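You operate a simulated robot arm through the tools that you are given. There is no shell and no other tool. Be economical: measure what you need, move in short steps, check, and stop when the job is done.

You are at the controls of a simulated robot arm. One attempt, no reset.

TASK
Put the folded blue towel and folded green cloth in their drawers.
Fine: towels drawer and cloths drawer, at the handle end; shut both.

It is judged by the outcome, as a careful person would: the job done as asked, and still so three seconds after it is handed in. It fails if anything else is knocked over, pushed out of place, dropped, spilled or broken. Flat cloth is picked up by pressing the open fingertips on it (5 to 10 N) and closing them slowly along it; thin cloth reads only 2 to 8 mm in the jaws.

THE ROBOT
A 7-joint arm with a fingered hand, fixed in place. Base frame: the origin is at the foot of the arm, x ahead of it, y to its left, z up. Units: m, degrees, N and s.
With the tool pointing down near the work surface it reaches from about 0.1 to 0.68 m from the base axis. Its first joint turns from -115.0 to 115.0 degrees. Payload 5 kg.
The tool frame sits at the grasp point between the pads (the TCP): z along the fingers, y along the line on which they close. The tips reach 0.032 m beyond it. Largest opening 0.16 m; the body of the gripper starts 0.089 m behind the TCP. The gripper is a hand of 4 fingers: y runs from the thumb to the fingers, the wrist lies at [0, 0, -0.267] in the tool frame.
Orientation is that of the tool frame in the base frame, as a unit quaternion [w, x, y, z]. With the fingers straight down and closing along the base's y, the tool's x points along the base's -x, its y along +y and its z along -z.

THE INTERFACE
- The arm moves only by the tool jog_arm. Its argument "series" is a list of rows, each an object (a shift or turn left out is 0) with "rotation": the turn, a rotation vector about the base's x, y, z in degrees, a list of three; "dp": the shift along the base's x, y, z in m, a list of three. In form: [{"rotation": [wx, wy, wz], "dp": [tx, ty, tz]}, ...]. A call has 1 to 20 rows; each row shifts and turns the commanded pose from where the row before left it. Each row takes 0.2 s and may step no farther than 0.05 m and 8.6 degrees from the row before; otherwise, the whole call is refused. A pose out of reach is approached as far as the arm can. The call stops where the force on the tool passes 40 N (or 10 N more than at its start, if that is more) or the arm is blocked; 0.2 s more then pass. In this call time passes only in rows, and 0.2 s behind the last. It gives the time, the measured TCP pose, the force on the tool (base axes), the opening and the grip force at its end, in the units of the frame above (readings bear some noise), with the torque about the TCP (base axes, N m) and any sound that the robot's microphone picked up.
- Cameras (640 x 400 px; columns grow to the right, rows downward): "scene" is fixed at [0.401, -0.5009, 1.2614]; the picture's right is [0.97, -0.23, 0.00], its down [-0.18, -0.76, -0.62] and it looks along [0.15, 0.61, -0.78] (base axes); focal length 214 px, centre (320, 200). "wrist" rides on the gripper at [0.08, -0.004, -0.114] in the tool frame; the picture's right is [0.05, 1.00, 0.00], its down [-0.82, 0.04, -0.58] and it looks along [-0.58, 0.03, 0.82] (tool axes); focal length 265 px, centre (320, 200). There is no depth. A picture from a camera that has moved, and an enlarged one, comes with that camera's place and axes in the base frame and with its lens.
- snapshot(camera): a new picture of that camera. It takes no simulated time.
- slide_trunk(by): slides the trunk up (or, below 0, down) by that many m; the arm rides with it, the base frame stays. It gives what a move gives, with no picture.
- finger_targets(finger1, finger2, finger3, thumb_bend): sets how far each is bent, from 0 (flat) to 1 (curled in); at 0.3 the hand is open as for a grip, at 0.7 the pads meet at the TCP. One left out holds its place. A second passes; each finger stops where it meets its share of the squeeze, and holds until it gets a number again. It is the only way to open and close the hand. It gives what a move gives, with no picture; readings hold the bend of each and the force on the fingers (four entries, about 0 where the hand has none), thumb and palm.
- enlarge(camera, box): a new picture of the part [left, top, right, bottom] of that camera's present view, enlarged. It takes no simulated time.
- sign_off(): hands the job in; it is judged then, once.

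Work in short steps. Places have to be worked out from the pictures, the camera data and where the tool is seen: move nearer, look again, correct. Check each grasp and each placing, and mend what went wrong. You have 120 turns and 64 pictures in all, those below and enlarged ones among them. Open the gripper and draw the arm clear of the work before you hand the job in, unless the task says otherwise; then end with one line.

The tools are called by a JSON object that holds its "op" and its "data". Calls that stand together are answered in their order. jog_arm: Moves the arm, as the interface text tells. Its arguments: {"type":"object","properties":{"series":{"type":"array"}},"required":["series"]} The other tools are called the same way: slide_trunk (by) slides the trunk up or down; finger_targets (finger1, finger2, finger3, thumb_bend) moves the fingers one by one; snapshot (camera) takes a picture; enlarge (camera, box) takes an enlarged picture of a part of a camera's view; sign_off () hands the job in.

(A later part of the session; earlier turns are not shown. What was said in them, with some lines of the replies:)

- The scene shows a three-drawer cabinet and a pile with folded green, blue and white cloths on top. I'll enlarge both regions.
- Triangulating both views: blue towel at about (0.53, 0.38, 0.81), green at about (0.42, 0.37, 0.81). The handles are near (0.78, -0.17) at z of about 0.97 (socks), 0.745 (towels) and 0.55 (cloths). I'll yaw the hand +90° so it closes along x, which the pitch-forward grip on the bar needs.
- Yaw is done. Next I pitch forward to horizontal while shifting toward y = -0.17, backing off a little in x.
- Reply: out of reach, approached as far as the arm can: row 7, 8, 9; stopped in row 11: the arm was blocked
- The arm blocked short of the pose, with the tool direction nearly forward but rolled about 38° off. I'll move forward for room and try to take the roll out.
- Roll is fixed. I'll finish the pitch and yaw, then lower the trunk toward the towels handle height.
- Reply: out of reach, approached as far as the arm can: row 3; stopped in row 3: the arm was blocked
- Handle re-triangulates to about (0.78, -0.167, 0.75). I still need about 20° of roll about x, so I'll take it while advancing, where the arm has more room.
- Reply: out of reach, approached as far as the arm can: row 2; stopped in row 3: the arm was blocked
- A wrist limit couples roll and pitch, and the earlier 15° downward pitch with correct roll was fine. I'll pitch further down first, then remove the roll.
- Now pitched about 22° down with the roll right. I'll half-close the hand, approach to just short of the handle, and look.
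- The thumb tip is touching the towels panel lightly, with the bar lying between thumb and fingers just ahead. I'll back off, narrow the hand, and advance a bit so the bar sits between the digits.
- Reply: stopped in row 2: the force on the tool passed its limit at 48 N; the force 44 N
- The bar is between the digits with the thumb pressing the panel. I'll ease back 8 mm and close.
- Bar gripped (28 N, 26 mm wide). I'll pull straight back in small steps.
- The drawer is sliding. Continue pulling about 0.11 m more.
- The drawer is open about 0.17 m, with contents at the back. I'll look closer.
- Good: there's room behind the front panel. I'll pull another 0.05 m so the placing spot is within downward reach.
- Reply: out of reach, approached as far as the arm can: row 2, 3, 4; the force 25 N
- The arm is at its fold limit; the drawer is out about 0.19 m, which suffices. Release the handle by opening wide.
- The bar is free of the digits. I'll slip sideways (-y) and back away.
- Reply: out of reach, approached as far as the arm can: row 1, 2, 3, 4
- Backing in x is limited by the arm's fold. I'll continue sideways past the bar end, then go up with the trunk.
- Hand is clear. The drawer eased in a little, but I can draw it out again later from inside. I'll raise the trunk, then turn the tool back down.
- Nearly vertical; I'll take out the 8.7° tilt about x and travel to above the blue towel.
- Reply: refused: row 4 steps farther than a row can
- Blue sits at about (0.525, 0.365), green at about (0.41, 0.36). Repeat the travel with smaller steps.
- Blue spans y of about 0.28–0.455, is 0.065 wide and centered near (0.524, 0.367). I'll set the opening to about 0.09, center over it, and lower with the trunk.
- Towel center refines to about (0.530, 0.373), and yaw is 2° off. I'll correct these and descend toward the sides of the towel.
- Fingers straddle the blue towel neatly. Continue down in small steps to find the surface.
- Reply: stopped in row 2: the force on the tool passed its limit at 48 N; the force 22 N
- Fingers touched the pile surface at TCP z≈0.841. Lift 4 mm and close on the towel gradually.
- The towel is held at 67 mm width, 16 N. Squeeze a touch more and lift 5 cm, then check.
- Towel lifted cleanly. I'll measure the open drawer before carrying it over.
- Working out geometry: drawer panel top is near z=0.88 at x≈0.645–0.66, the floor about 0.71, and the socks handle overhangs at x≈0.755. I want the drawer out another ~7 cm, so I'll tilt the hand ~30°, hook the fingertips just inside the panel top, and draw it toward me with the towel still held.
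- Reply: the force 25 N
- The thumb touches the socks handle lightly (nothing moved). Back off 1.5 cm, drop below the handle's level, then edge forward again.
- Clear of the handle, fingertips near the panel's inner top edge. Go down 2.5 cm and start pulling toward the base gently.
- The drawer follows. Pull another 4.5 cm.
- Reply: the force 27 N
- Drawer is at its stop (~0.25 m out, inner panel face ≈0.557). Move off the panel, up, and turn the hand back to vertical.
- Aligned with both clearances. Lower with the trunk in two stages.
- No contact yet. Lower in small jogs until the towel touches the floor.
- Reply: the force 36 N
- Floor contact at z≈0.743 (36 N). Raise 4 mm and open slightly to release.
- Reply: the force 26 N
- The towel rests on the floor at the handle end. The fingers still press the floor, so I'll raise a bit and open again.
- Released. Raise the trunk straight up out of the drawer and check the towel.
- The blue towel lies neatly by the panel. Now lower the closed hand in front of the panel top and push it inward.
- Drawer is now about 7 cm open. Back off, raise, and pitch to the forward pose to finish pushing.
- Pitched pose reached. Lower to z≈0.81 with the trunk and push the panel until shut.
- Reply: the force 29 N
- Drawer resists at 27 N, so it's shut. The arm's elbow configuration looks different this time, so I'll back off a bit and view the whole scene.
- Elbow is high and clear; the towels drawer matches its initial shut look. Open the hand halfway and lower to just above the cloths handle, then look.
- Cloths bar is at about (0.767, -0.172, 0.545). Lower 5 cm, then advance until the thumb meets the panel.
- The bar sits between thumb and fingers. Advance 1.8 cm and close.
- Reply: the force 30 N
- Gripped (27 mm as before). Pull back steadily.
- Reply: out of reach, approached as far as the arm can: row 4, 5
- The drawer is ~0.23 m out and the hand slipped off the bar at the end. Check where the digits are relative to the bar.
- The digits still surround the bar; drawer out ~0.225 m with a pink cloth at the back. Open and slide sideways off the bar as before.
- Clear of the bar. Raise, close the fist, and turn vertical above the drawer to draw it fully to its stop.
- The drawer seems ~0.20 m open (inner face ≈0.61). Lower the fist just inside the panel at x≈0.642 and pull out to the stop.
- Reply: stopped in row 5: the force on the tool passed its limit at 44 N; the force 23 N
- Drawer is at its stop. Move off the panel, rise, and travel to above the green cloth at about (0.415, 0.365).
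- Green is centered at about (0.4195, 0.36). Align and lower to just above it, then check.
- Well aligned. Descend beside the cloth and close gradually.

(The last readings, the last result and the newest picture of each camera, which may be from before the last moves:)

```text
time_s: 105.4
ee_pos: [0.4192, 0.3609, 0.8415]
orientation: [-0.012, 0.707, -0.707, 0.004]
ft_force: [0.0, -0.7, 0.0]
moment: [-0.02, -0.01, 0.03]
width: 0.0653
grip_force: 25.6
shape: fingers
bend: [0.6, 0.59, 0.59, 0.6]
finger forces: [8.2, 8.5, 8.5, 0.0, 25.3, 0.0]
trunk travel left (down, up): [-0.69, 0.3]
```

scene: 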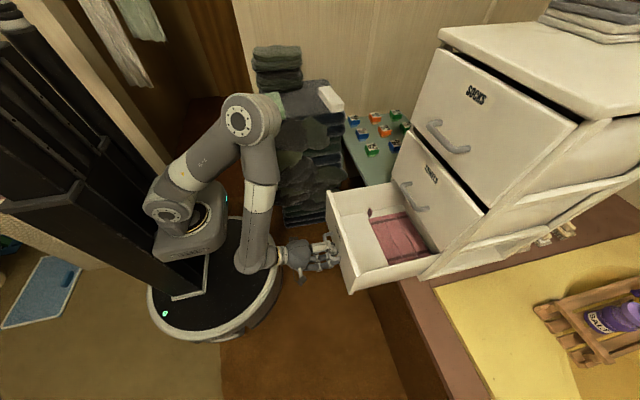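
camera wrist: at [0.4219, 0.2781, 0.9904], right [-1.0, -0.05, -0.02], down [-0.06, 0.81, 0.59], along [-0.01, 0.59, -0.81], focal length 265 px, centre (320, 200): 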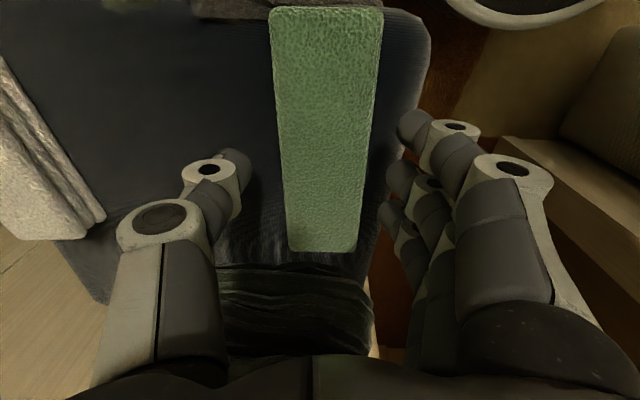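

Green is gripped (65 mm, 26 N). Lift and carry to above the cloths drawer.

{"op": "slide_trunk", "data": {"by": 0.2}}

{"op": "jog_arm", "data": {"series": [{"dp": [0.015, -0.045, 0]}, {"dp": [0.015, -0.045, 0]}, {"dp": [0.015, -0.045, 0]}, {"dp": [0.02, -0.045, 0]}, {"dp": [0.02, -0.045, 0]}, {"dp": [0.02, -0.045, 0]}, {"dp": [0.02, -0.045, 0]}, {"dp": [0.02, -0.045, 0]}, {"dp": [0.02, -0.045, 0]}, {"dp": [0.02, -0.045, 0]}, {"dp": [0.02, -0.045, 0]}, {"dp": [0.015, -0.03, 0]}]}}

{"op": "enlarge", "data": {"camera": "scene", "box": [310, 40, 510, 300]}}

```text
time_s: 107.5
ee_pos: [0.4178, 0.3602, 1.0439]
orientation: [-0.012, 0.707, -0.707, 0.003]
ft_force: [0.0, -0.2, -0.9]
moment: [-0.01, -0.02, 0.01]
width: 0.065
grip_force: 25.2
shape: fingers
bend: [0.6, 0.59, 0.59, 0.6]
finger forces: [8.2, 8.4, 8.5, 0.0, 25.2, 0.0]
trunk travel left (down, up): [-0.89, 0.1]
```

```text
time_s: 110.1
ee_pos: [0.6362, -0.1675, 1.0447]
orientation: [0.013, -0.707, 0.707, -0.004]
ft_force: [-0.1, 0.2, -1.3]
moment: [-0.02, 0.05, 0.0]
width: 0.0647
grip_force: 24.7
shape: fingers
bend: [0.61, 0.6, 0.59, 0.6]
finger forces: [8.1, 8.5, 8.6, 0.0, 25.0, 0.0]
trunk travel left (down, up): [-0.89, 0.1]
```

```text
1.54 times, centred on (410, 170) of scene
camera zoom: at [0.401, -0.5009, 1.2614], right [0.97, -0.23, 0.0], down [-0.18, -0.76, -0.62], along [0.15, 0.61, -0.78], focal length 330 px, centre (182, 246)
```

zoom: 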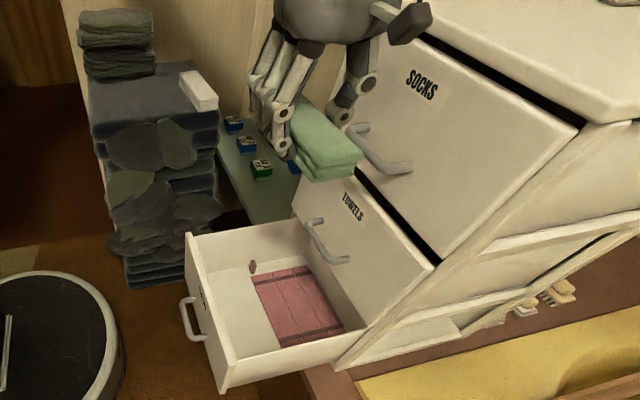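

Drawer is at its stop and aligned. Lower in stages.

{"op": "jog_arm", "data": {"series": [{"dp": [0.003, 0.002, 0]}]}}

{"op": "slide_trunk", "data": {"by": -0.3}}

{"op": "slide_trunk", "data": {"by": -0.12}}

{"op": "snapshot", "data": {"camera": "wrist"}}

```text
time_s: 110.5
ee_pos: [0.6403, -0.1644, 1.0443]
orientation: [0.012, -0.706, 0.708, -0.002]
ft_force: [0.5, 0.8, -1.3]
moment: [0.0, 0.01, 0.01]
width: 0.0649
grip_force: 25.0
shape: fingers
bend: [0.61, 0.6, 0.59, 0.6]
finger forces: [8.0, 8.4, 8.4, 0.1, 25.0, 0.0]
trunk travel left (down, up): [-0.89, 0.1]
```

```text
time_s: 113.5
ee_pos: [0.6395, -0.1642, 0.7438]
orientation: [0.012, -0.707, 0.707, -0.004]
ft_force: [0.6, 0.2, -0.5]
moment: [0.02, 0.02, -0.02]
width: 0.065
grip_force: 24.8
shape: fingers
bend: [0.61, 0.6, 0.59, 0.6]
finger forces: [8.2, 8.3, 8.5, 0.1, 25.0, 0.1]
trunk travel left (down, up): [-0.59, 0.4]
```

```text
time_s: 115.0
ee_pos: [0.6404, -0.1641, 0.624]
orientation: [0.011, -0.707, 0.707, -0.004]
ft_force: [-0.2, -0.3, -1.5]
moment: [0.0, 0.01, 0.0]
width: 0.0649
grip_force: 24.7
shape: fingers
bend: [0.61, 0.6, 0.59, 0.6]
finger forces: [8.3, 8.3, 8.4, 0.0, 24.9, 0.0]
trunk travel left (down, up): [-0.47, 0.52]
```

```text
7 pictures are left
camera wrist: at [0.6407, -0.2454, 0.7371], right [-1.0, -0.05, -0.02], down [-0.06, 0.81, 0.59], along [-0.01, 0.59, -0.81], focal length 265 px, centre (320, 200)
```

wrist: 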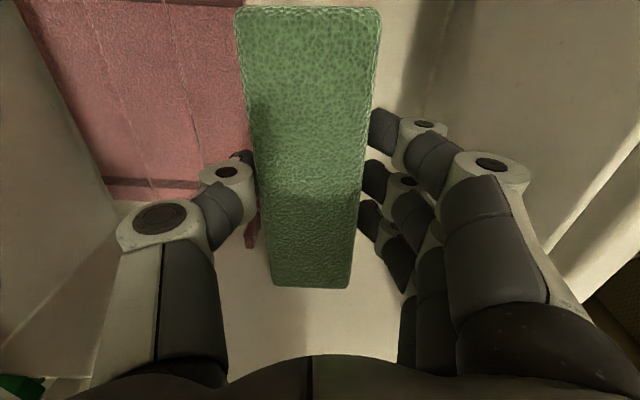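

Clear of the pink cloth and the small item. Lower by jogs to the floor.

{"op": "jog_arm", "data": {"series": [{"dp": [-0.001, 0, -0.03]}, {"dp": [0, 0, -0.025]}, {"dp": [0, 0, -0.012]}, {"dp": [0, 0, -0.006]}, {"dp": [0, 0, -0.005]}]}}

```text
time_s: 116.2
ee_pos: [0.6384, -0.1636, 0.5453]
orientation: [0.012, -0.706, 0.708, -0.004]
ft_force: [0.4, -0.6, -1.8]
moment: [0.01, -0.01, 0.0]
width: 0.065
grip_force: 25.0
shape: fingers
bend: [0.61, 0.6, 0.59, 0.6]
finger forces: [8.1, 8.4, 8.5, 0.1, 24.9, 0.1]
trunk travel left (down, up): [-0.47, 0.52]
```

{"op": "jog_arm", "data": {"series": [{"dp": [0, 0, -0.005]}, {"dp": [0, 0, -0.004]}, {"dp": [0, 0, -0.003]}]}}

```text
time_s: 117.0
ee_pos: [0.6387, -0.1624, 0.5349]
orientation: [-0.012, 0.708, -0.707, 0.003]
ft_force: [-0.4, 0.2, -0.7]
moment: [0.04, 0.01, 0.03]
width: 0.0648
grip_force: 25.1
shape: fingers
bend: [0.61, 0.6, 0.59, 0.6]
finger forces: [7.9, 8.4, 8.7, 0.1, 25.0, 0.0]
trunk travel left (down, up): [-0.47, 0.52]
```

{"op": "jog_arm", "data": {"series": [{"dp": [0, 0, -0.004]}, {"dp": [0, 0, -0.004]}, {"dp": [0, 0, -0.003]}]}}

```text
time_s: 117.8
ee_pos: [0.642, -0.1636, 0.5321]
orientation: [-0.017, 0.708, -0.706, 0.007]
ft_force: [1.1, 3.6, 20.2]
moment: [0.15, -0.16, 0.01]
width: 0.0649
grip_force: 27.7
shape: fingers
bend: [0.62, 0.61, 0.6, 0.62]
finger forces: [9.6, 9.4, 9.6, 0.0, 28.0, 0.0]
trunk travel left (down, up): [-0.47, 0.52]
stopped in row 3: the force on the tool passed its limit at 44 N (the readings are from after the stop); the commanded pose is now the measured one
```

Floor contact at z≈0.532. Raise 5 mm, then release gently.

{"op": "jog_arm", "data": {"series": [{"dp": [0, 0, 0.005]}]}}

{"op": "finger_targets", "data": {"finger1": 0.55, "finger2": 0.55, "finger3": 0.55, "thumb_bend": 0.56}}

{"op": "jog_arm", "data": {"series": [{"dp": [0, 0, 0.005]}]}}

{"op": "finger_targets", "data": {"finger1": 0.53, "finger2": 0.53, "finger3": 0.53, "thumb_bend": 0.54}}

```text
time_s: 118.2
ee_pos: [0.6396, -0.1634, 0.5309]
orientation: [0.014, -0.707, 0.707, -0.006]
ft_force: [0.4, 1.8, 2.8]
moment: [0.1, -0.15, 0.01]
width: 0.0651
grip_force: 26.1
shape: fingers
bend: [0.62, 0.61, 0.6, 0.61]
finger forces: [7.9, 8.5, 8.9, 0.1, 26.8, 0.0]
trunk travel left (down, up): [-0.47, 0.52]
```

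```text
time_s: 119.2
ee_pos: [0.6408, -0.1637, 0.5326]
orientation: [0.014, -0.707, 0.707, -0.005]
ft_force: [1.0, -1.0, 2.1]
moment: [-0.13, 0.09, 0.03]
width: 0.0694
grip_force: 2.0
shape: fingers
bend: [0.56, 0.55, 0.55, 0.56]
finger forces: [2.8, 0.1, 0.4, 0.0, 1.0, 0.1]
trunk travel left (down, up): [-0.47, 0.52]
```

```text
time_s: 119.6
ee_pos: [0.6422, -0.1628, 0.5371]
orientation: [-0.014, 0.708, -0.706, 0.006]
ft_force: [0.2, -0.2, 0.3]
moment: [-0.04, 0.02, 0.04]
width: 0.0705
grip_force: 0.4
shape: fingers
bend: [0.55, 0.55, 0.55, 0.56]
finger forces: [0.1, 0.3, 0.4, 0.0, 0.4, 0.0]
trunk travel left (down, up): [-0.47, 0.52]
```

```text
time_s: 120.6
ee_pos: [0.6418, -0.1636, 0.5386]
orientation: [-0.015, 0.708, -0.706, 0.006]
ft_force: [0.2, -0.9, -0.5]
moment: [0.03, 0.0, -0.04]
width: 0.0767
grip_force: 0.0
shape: fingers
bend: [0.53, 0.53, 0.53, 0.54]
finger forces: [0.0, 0.0, 0.1, 0.1, 0.0, 0.0]
trunk travel left (down, up): [-0.47, 0.52]
```

Released. Rise out, close the fist and move in front of the panel.

{"op": "slide_trunk", "data": {"by": 0.3}}

{"op": "finger_targets", "data": {"finger1": 0.72, "finger2": 0.72, "finger3": 0.72, "thumb_bend": 0.72}}

{"op": "jog_arm", "data": {"series": [{"dp": [-0.045, 0, 0]}, {"dp": [-0.045, 0, 0]}, {"dp": [-0.045, 0, 0]}, {"dp": [-0.045, 0, 0]}, {"dp": [-0.005, 0, 0]}]}}

{"op": "enlarge", "data": {"camera": "scene", "box": [300, 100, 480, 310]}}

```text
time_s: 123.6
ee_pos: [0.6412, -0.1645, 0.8376]
orientation: [-0.014, 0.708, -0.706, 0.006]
ft_force: [0.0, 0.4, 0.4]
moment: [0.02, -0.03, 0.03]
width: 0.0768
grip_force: 0.1
shape: fingers
bend: [0.53, 0.53, 0.53, 0.54]
finger forces: [0.1, 0.0, 0.0, 0.0, 0.1, 0.1]
trunk travel left (down, up): [-0.77, 0.22]
```

```text
time_s: 124.6
ee_pos: [0.6418, -0.1636, 0.8376]
orientation: [-0.014, 0.708, -0.706, 0.006]
ft_force: [-0.2, -1.4, 0.2]
moment: [-0.02, 0.0, 0.01]
width: 0.0199
grip_force: 0.0
shape: fingers
bend: [0.72, 0.71, 0.72, 0.71]
finger forces: [0.0, 0.1, 0.0, 0.0, 0.0, 0.0]
trunk travel left (down, up): [-0.77, 0.22]
```

```text
time_s: 125.8
ee_pos: [0.4546, -0.1622, 0.8358]
orientation: [-0.014, 0.708, -0.706, 0.006]
ft_force: [-1.0, -0.1, 0.3]
moment: [-0.02, 0.01, -0.03]
width: 0.0196
grip_force: 0.1
shape: fingers
bend: [0.72, 0.71, 0.72, 0.71]
finger forces: [0.0, 0.0, 0.0, 0.0, 0.0, 0.0]
trunk travel left (down, up): [-0.77, 0.22]
```

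```text
1.90 times, centred on (390, 205) of scene
camera zoom: at [0.401, -0.5009, 1.2614], right [0.97, -0.23, 0.0], down [-0.18, -0.76, -0.62], along [0.15, 0.61, -0.78], focal length 408 px, centre (187, 190)
```

zoom: 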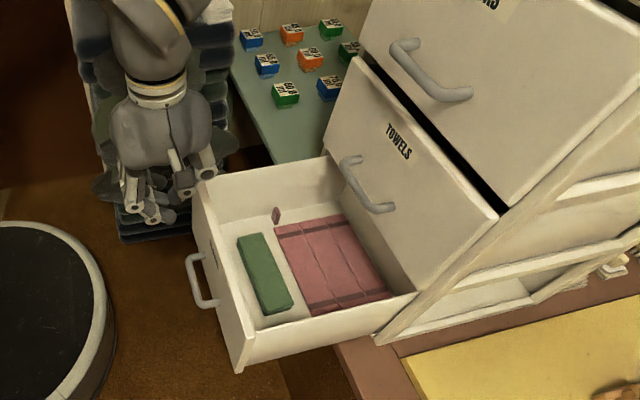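

Green lies at the handle end. Lower in front of the panel and push in, stopping short of the towels handle.

{"op": "slide_trunk", "data": {"by": -0.187}}

{"op": "jog_arm", "data": {"series": [{"dp": [0.03, 0, 0]}, {"dp": [0.03, 0, 0]}, {"dp": [0.03, 0, 0]}, {"dp": [0.03, 0, 0]}, {"dp": [0.025, 0, 0]}, {"dp": [0.025, 0, 0]}]}}

```text
time_s: 127.9
ee_pos: [0.455, -0.1624, 0.6479]
orientation: [-0.014, 0.707, -0.707, 0.005]
ft_force: [1.2, -0.1, 0.3]
moment: [-0.03, 0.04, -0.02]
width: 0.0198
grip_force: 0.1
shape: fingers
bend: [0.72, 0.71, 0.72, 0.71]
finger forces: [0.1, 0.0, 0.0, 0.1, 0.0, 0.0]
trunk travel left (down, up): [-0.583, 0.407]
```

```text
time_s: 129.3
ee_pos: [0.6256, -0.1636, 0.6488]
orientation: [-0.013, 0.707, -0.707, 0.005]
ft_force: [0.3, -0.5, 0.5]
moment: [0.01, 0.0, 0.02]
width: 0.0196
grip_force: 0.1
shape: fingers
bend: [0.72, 0.71, 0.72, 0.71]
finger forces: [0.0, 0.0, 0.0, 0.0, 0.3, 0.1]
trunk travel left (down, up): [-0.583, 0.407]
```

Now back off, rise, and pitch forward as before.

{"op": "jog_arm", "data": {"series": [{"dp": [-0.03, 0, 0]}, {"dp": [0, 0, 0.05]}, {"dp": [0, 0, 0.04]}, {"rotation": [0, -8.5, 0], "dp": [0.005, 0, 0]}, {"rotation": [0, -8.5, 0], "dp": [0.005, 0, 0]}, {"rotation": [0, -8.5, 0], "dp": [0.005, 0, 0]}, {"rotation": [0, -8.5, 0], "dp": [0.005, 0, 0]}, {"rotation": [0, -8.5, 0], "dp": [0.005, 0, 0]}, {"rotation": [0, -8.5, 0]}, {"rotation": [0, -8.5, 0]}, {"rotation": [0, -8, 0]}]}}

{"op": "slide_trunk", "data": {"by": -0.135}}

{"op": "snapshot", "data": {"camera": "scene"}}

```text
time_s: 131.7
ee_pos: [0.6197, -0.1633, 0.7377]
orientation: [-0.404, 0.585, -0.579, 0.399]
ft_force: [-0.4, -0.3, 0.6]
moment: [-0.01, -0.01, -0.02]
width: 0.0195
grip_force: 0.1
shape: fingers
bend: [0.72, 0.71, 0.72, 0.71]
finger forces: [0.0, 0.0, 0.0, 0.1, 0.1, 0.1]
trunk travel left (down, up): [-0.583, 0.407]
```

```text
time_s: 133.3
ee_pos: [0.6185, -0.1632, 0.6027]
orientation: [-0.404, 0.585, -0.58, 0.397]
ft_force: [-1.2, 0.2, 0.1]
moment: [0.0, 0.04, -0.01]
width: 0.0194
grip_force: 0.0
shape: fingers
bend: [0.72, 0.71, 0.72, 0.71]
finger forces: [0.0, 0.0, 0.0, 0.1, 0.0, 0.0]
trunk travel left (down, up): [-0.448, 0.542]
```

```text
5 pictures are left
```

scene: 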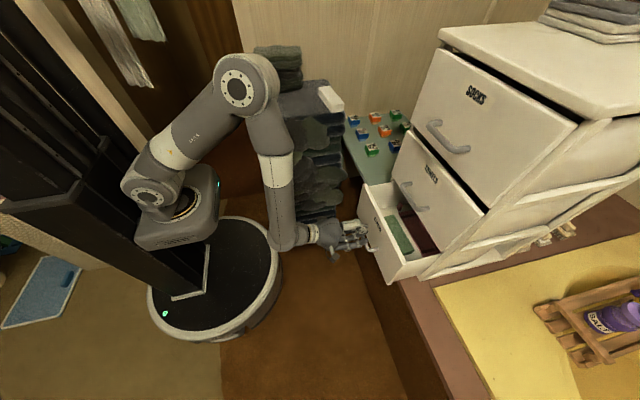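

All good; push the cloths drawer shut.

{"op": "jog_arm", "data": {"series": [{"dp": [0.025, 0, 0]}, {"dp": [0.025, 0, 0]}, {"dp": [0.025, 0, 0]}, {"dp": [0.02, 0, 0]}, {"dp": [0.015, 0, 0]}, {"dp": [0.01, 0, 0]}, {"dp": [0.01, 0, 0]}, {"dp": [0.008, 0, 0]}, {"dp": [0.007, 0, 0]}]}}

```text
time_s: 135.3
ee_pos: [0.7619, -0.1635, 0.6035]
orientation: [-0.405, 0.584, -0.58, 0.398]
ft_force: [-26.3, 3.2, 9.6]
moment: [-0.02, -0.12, -0.04]
width: 0.0177
grip_force: 16.0
shape: fingers
bend: [0.72, 0.71, 0.72, 0.74]
finger forces: [0.1, 0.0, 0.0, 0.1, 31.8, 0.0]
trunk travel left (down, up): [-0.448, 0.542]
```

Same stop position and force as the towels drawer, so it's shut. Retreat, raise, open the hand and check.

{"op": "jog_arm", "data": {"series": [{"dp": [-0.03, 0, 0]}, {"dp": [-0.04, 0, 0]}, {"dp": [-0.04, 0, 0]}, {"dp": [-0.03, 0, 0]}]}}

{"op": "slide_trunk", "data": {"by": 0.4}}

{"op": "finger_targets", "data": {"finger1": 0.3, "finger2": 0.3, "finger3": 0.3, "thumb_bend": 0.3}}

{"op": "snapshot", "data": {"camera": "scene"}}

{"op": "enlarge", "data": {"camera": "scene", "box": [350, 100, 510, 290]}}

```text
time_s: 136.3
ee_pos: [0.6226, -0.1609, 0.6021]
orientation: [-0.405, 0.585, -0.58, 0.398]
ft_force: [-0.2, 0.0, -0.8]
moment: [-0.03, -0.02, 0.0]
width: 0.0187
grip_force: 0.1
shape: fingers
bend: [0.72, 0.71, 0.72, 0.72]
finger forces: [0.0, 0.1, 0.0, 0.0, 0.1, 0.1]
trunk travel left (down, up): [-0.448, 0.542]
```

```text
time_s: 140.1
ee_pos: [0.623, -0.1612, 1.0026]
orientation: [-0.404, 0.586, -0.579, 0.398]
ft_force: [-0.1, 0.5, -0.7]
moment: [-0.01, -0.02, 0.0]
width: 0.0188
grip_force: 0.0
shape: fingers
bend: [0.72, 0.71, 0.72, 0.72]
finger forces: [0.1, 0.0, 0.1, 0.0, 0.0, 0.0]
trunk travel left (down, up): [-0.848, 0.142]
```

```text
time_s: 141.1
ee_pos: [0.6229, -0.162, 1.0021]
orientation: [-0.405, 0.585, -0.579, 0.398]
ft_force: [-1.1, 1.1, 0.0]
moment: [-0.02, 0.0, 0.01]
width: 0.17
grip_force: 0.0
shape: fingers
bend: [0.3, 0.3, 0.3, 0.3]
finger forces: [0.1, 0.1, 0.1, 0.1, 0.1, 0.1]
trunk travel left (down, up): [-0.848, 0.142]
```

```text
4 pictures are left
```

scene: 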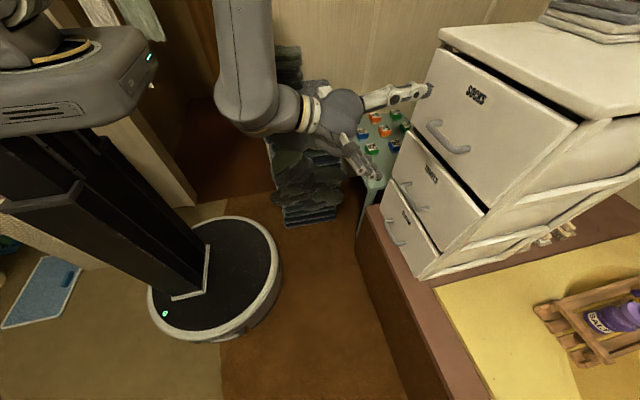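

```text
2.11 times, centred on (430, 195) of scene
camera zoom: at [0.401, -0.5009, 1.2614], right [0.97, -0.23, 0.0], down [-0.18, -0.76, -0.62], along [0.15, 0.61, -0.78], focal length 452 px, centre (88, 210)
```

zoom: 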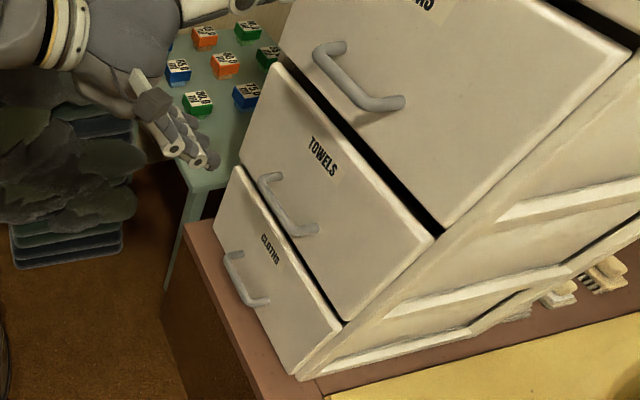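

Both drawers match their initial shut appearance and everything else is in place. Draw the arm a little farther off, then hand in.

{"op": "slide_trunk", "data": {"by": 0.12}}

{"op": "jog_arm", "data": {"series": [{"rotation": [0, 8, 0], "dp": [-0.02, 0, 0]}, {"rotation": [0, 8, 0], "dp": [-0.02, 0, 0]}, {"rotation": [0, 8, 0], "dp": [-0.02, 0, 0]}, {"rotation": [0, 8, 0], "dp": [-0.02, 0, 0]}]}}

{"op": "snapshot", "data": {"camera": "scene"}}

```text
time_s: 142.6
ee_pos: [0.6237, -0.1618, 1.1207]
orientation: [-0.405, 0.584, -0.58, 0.398]
ft_force: [0.7, 0.1, 1.2]
moment: [-0.02, 0.0, -0.04]
width: 0.1702
grip_force: 0.0
shape: fingers
bend: [0.3, 0.3, 0.3, 0.3]
finger forces: [0.0, 0.0, 0.0, 0.1, 0.0, 0.0]
trunk travel left (down, up): [-0.968, 0.022]
```

```text
time_s: 143.6
ee_pos: [0.543, -0.1594, 1.123]
orientation: [-0.228, 0.672, -0.669, 0.222]
ft_force: [-0.2, -1.6, -0.1]
moment: [0.0, -0.02, -0.01]
width: 0.1702
grip_force: 0.1
shape: fingers
bend: [0.3, 0.3, 0.3, 0.3]
finger forces: [0.0, 0.0, 0.0, 0.0, 0.0, 0.1]
trunk travel left (down, up): [-0.968, 0.022]
```

```text
2 pictures are left
```

scene: 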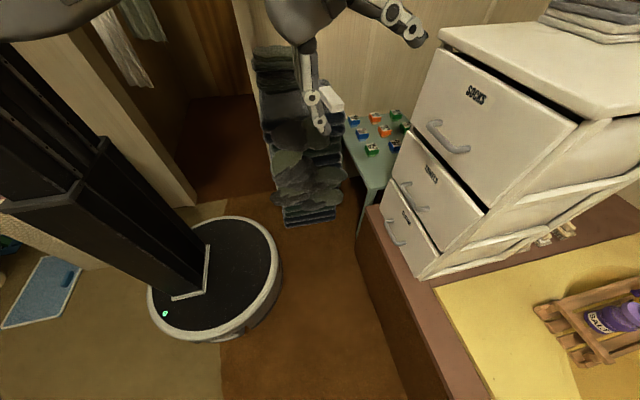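

The arm is clear, the hand is open and both drawers are shut, so I'm handing in.

{"op": "sign_off", "data": {}}

```text
The job is handed in.
```

The blue towel is in the towels drawer and the green cloth is in the cloths drawer, each about 5 cm behind the front panel at the handle end. Both drawers are shut, and nothing else looked moved in the last picture.
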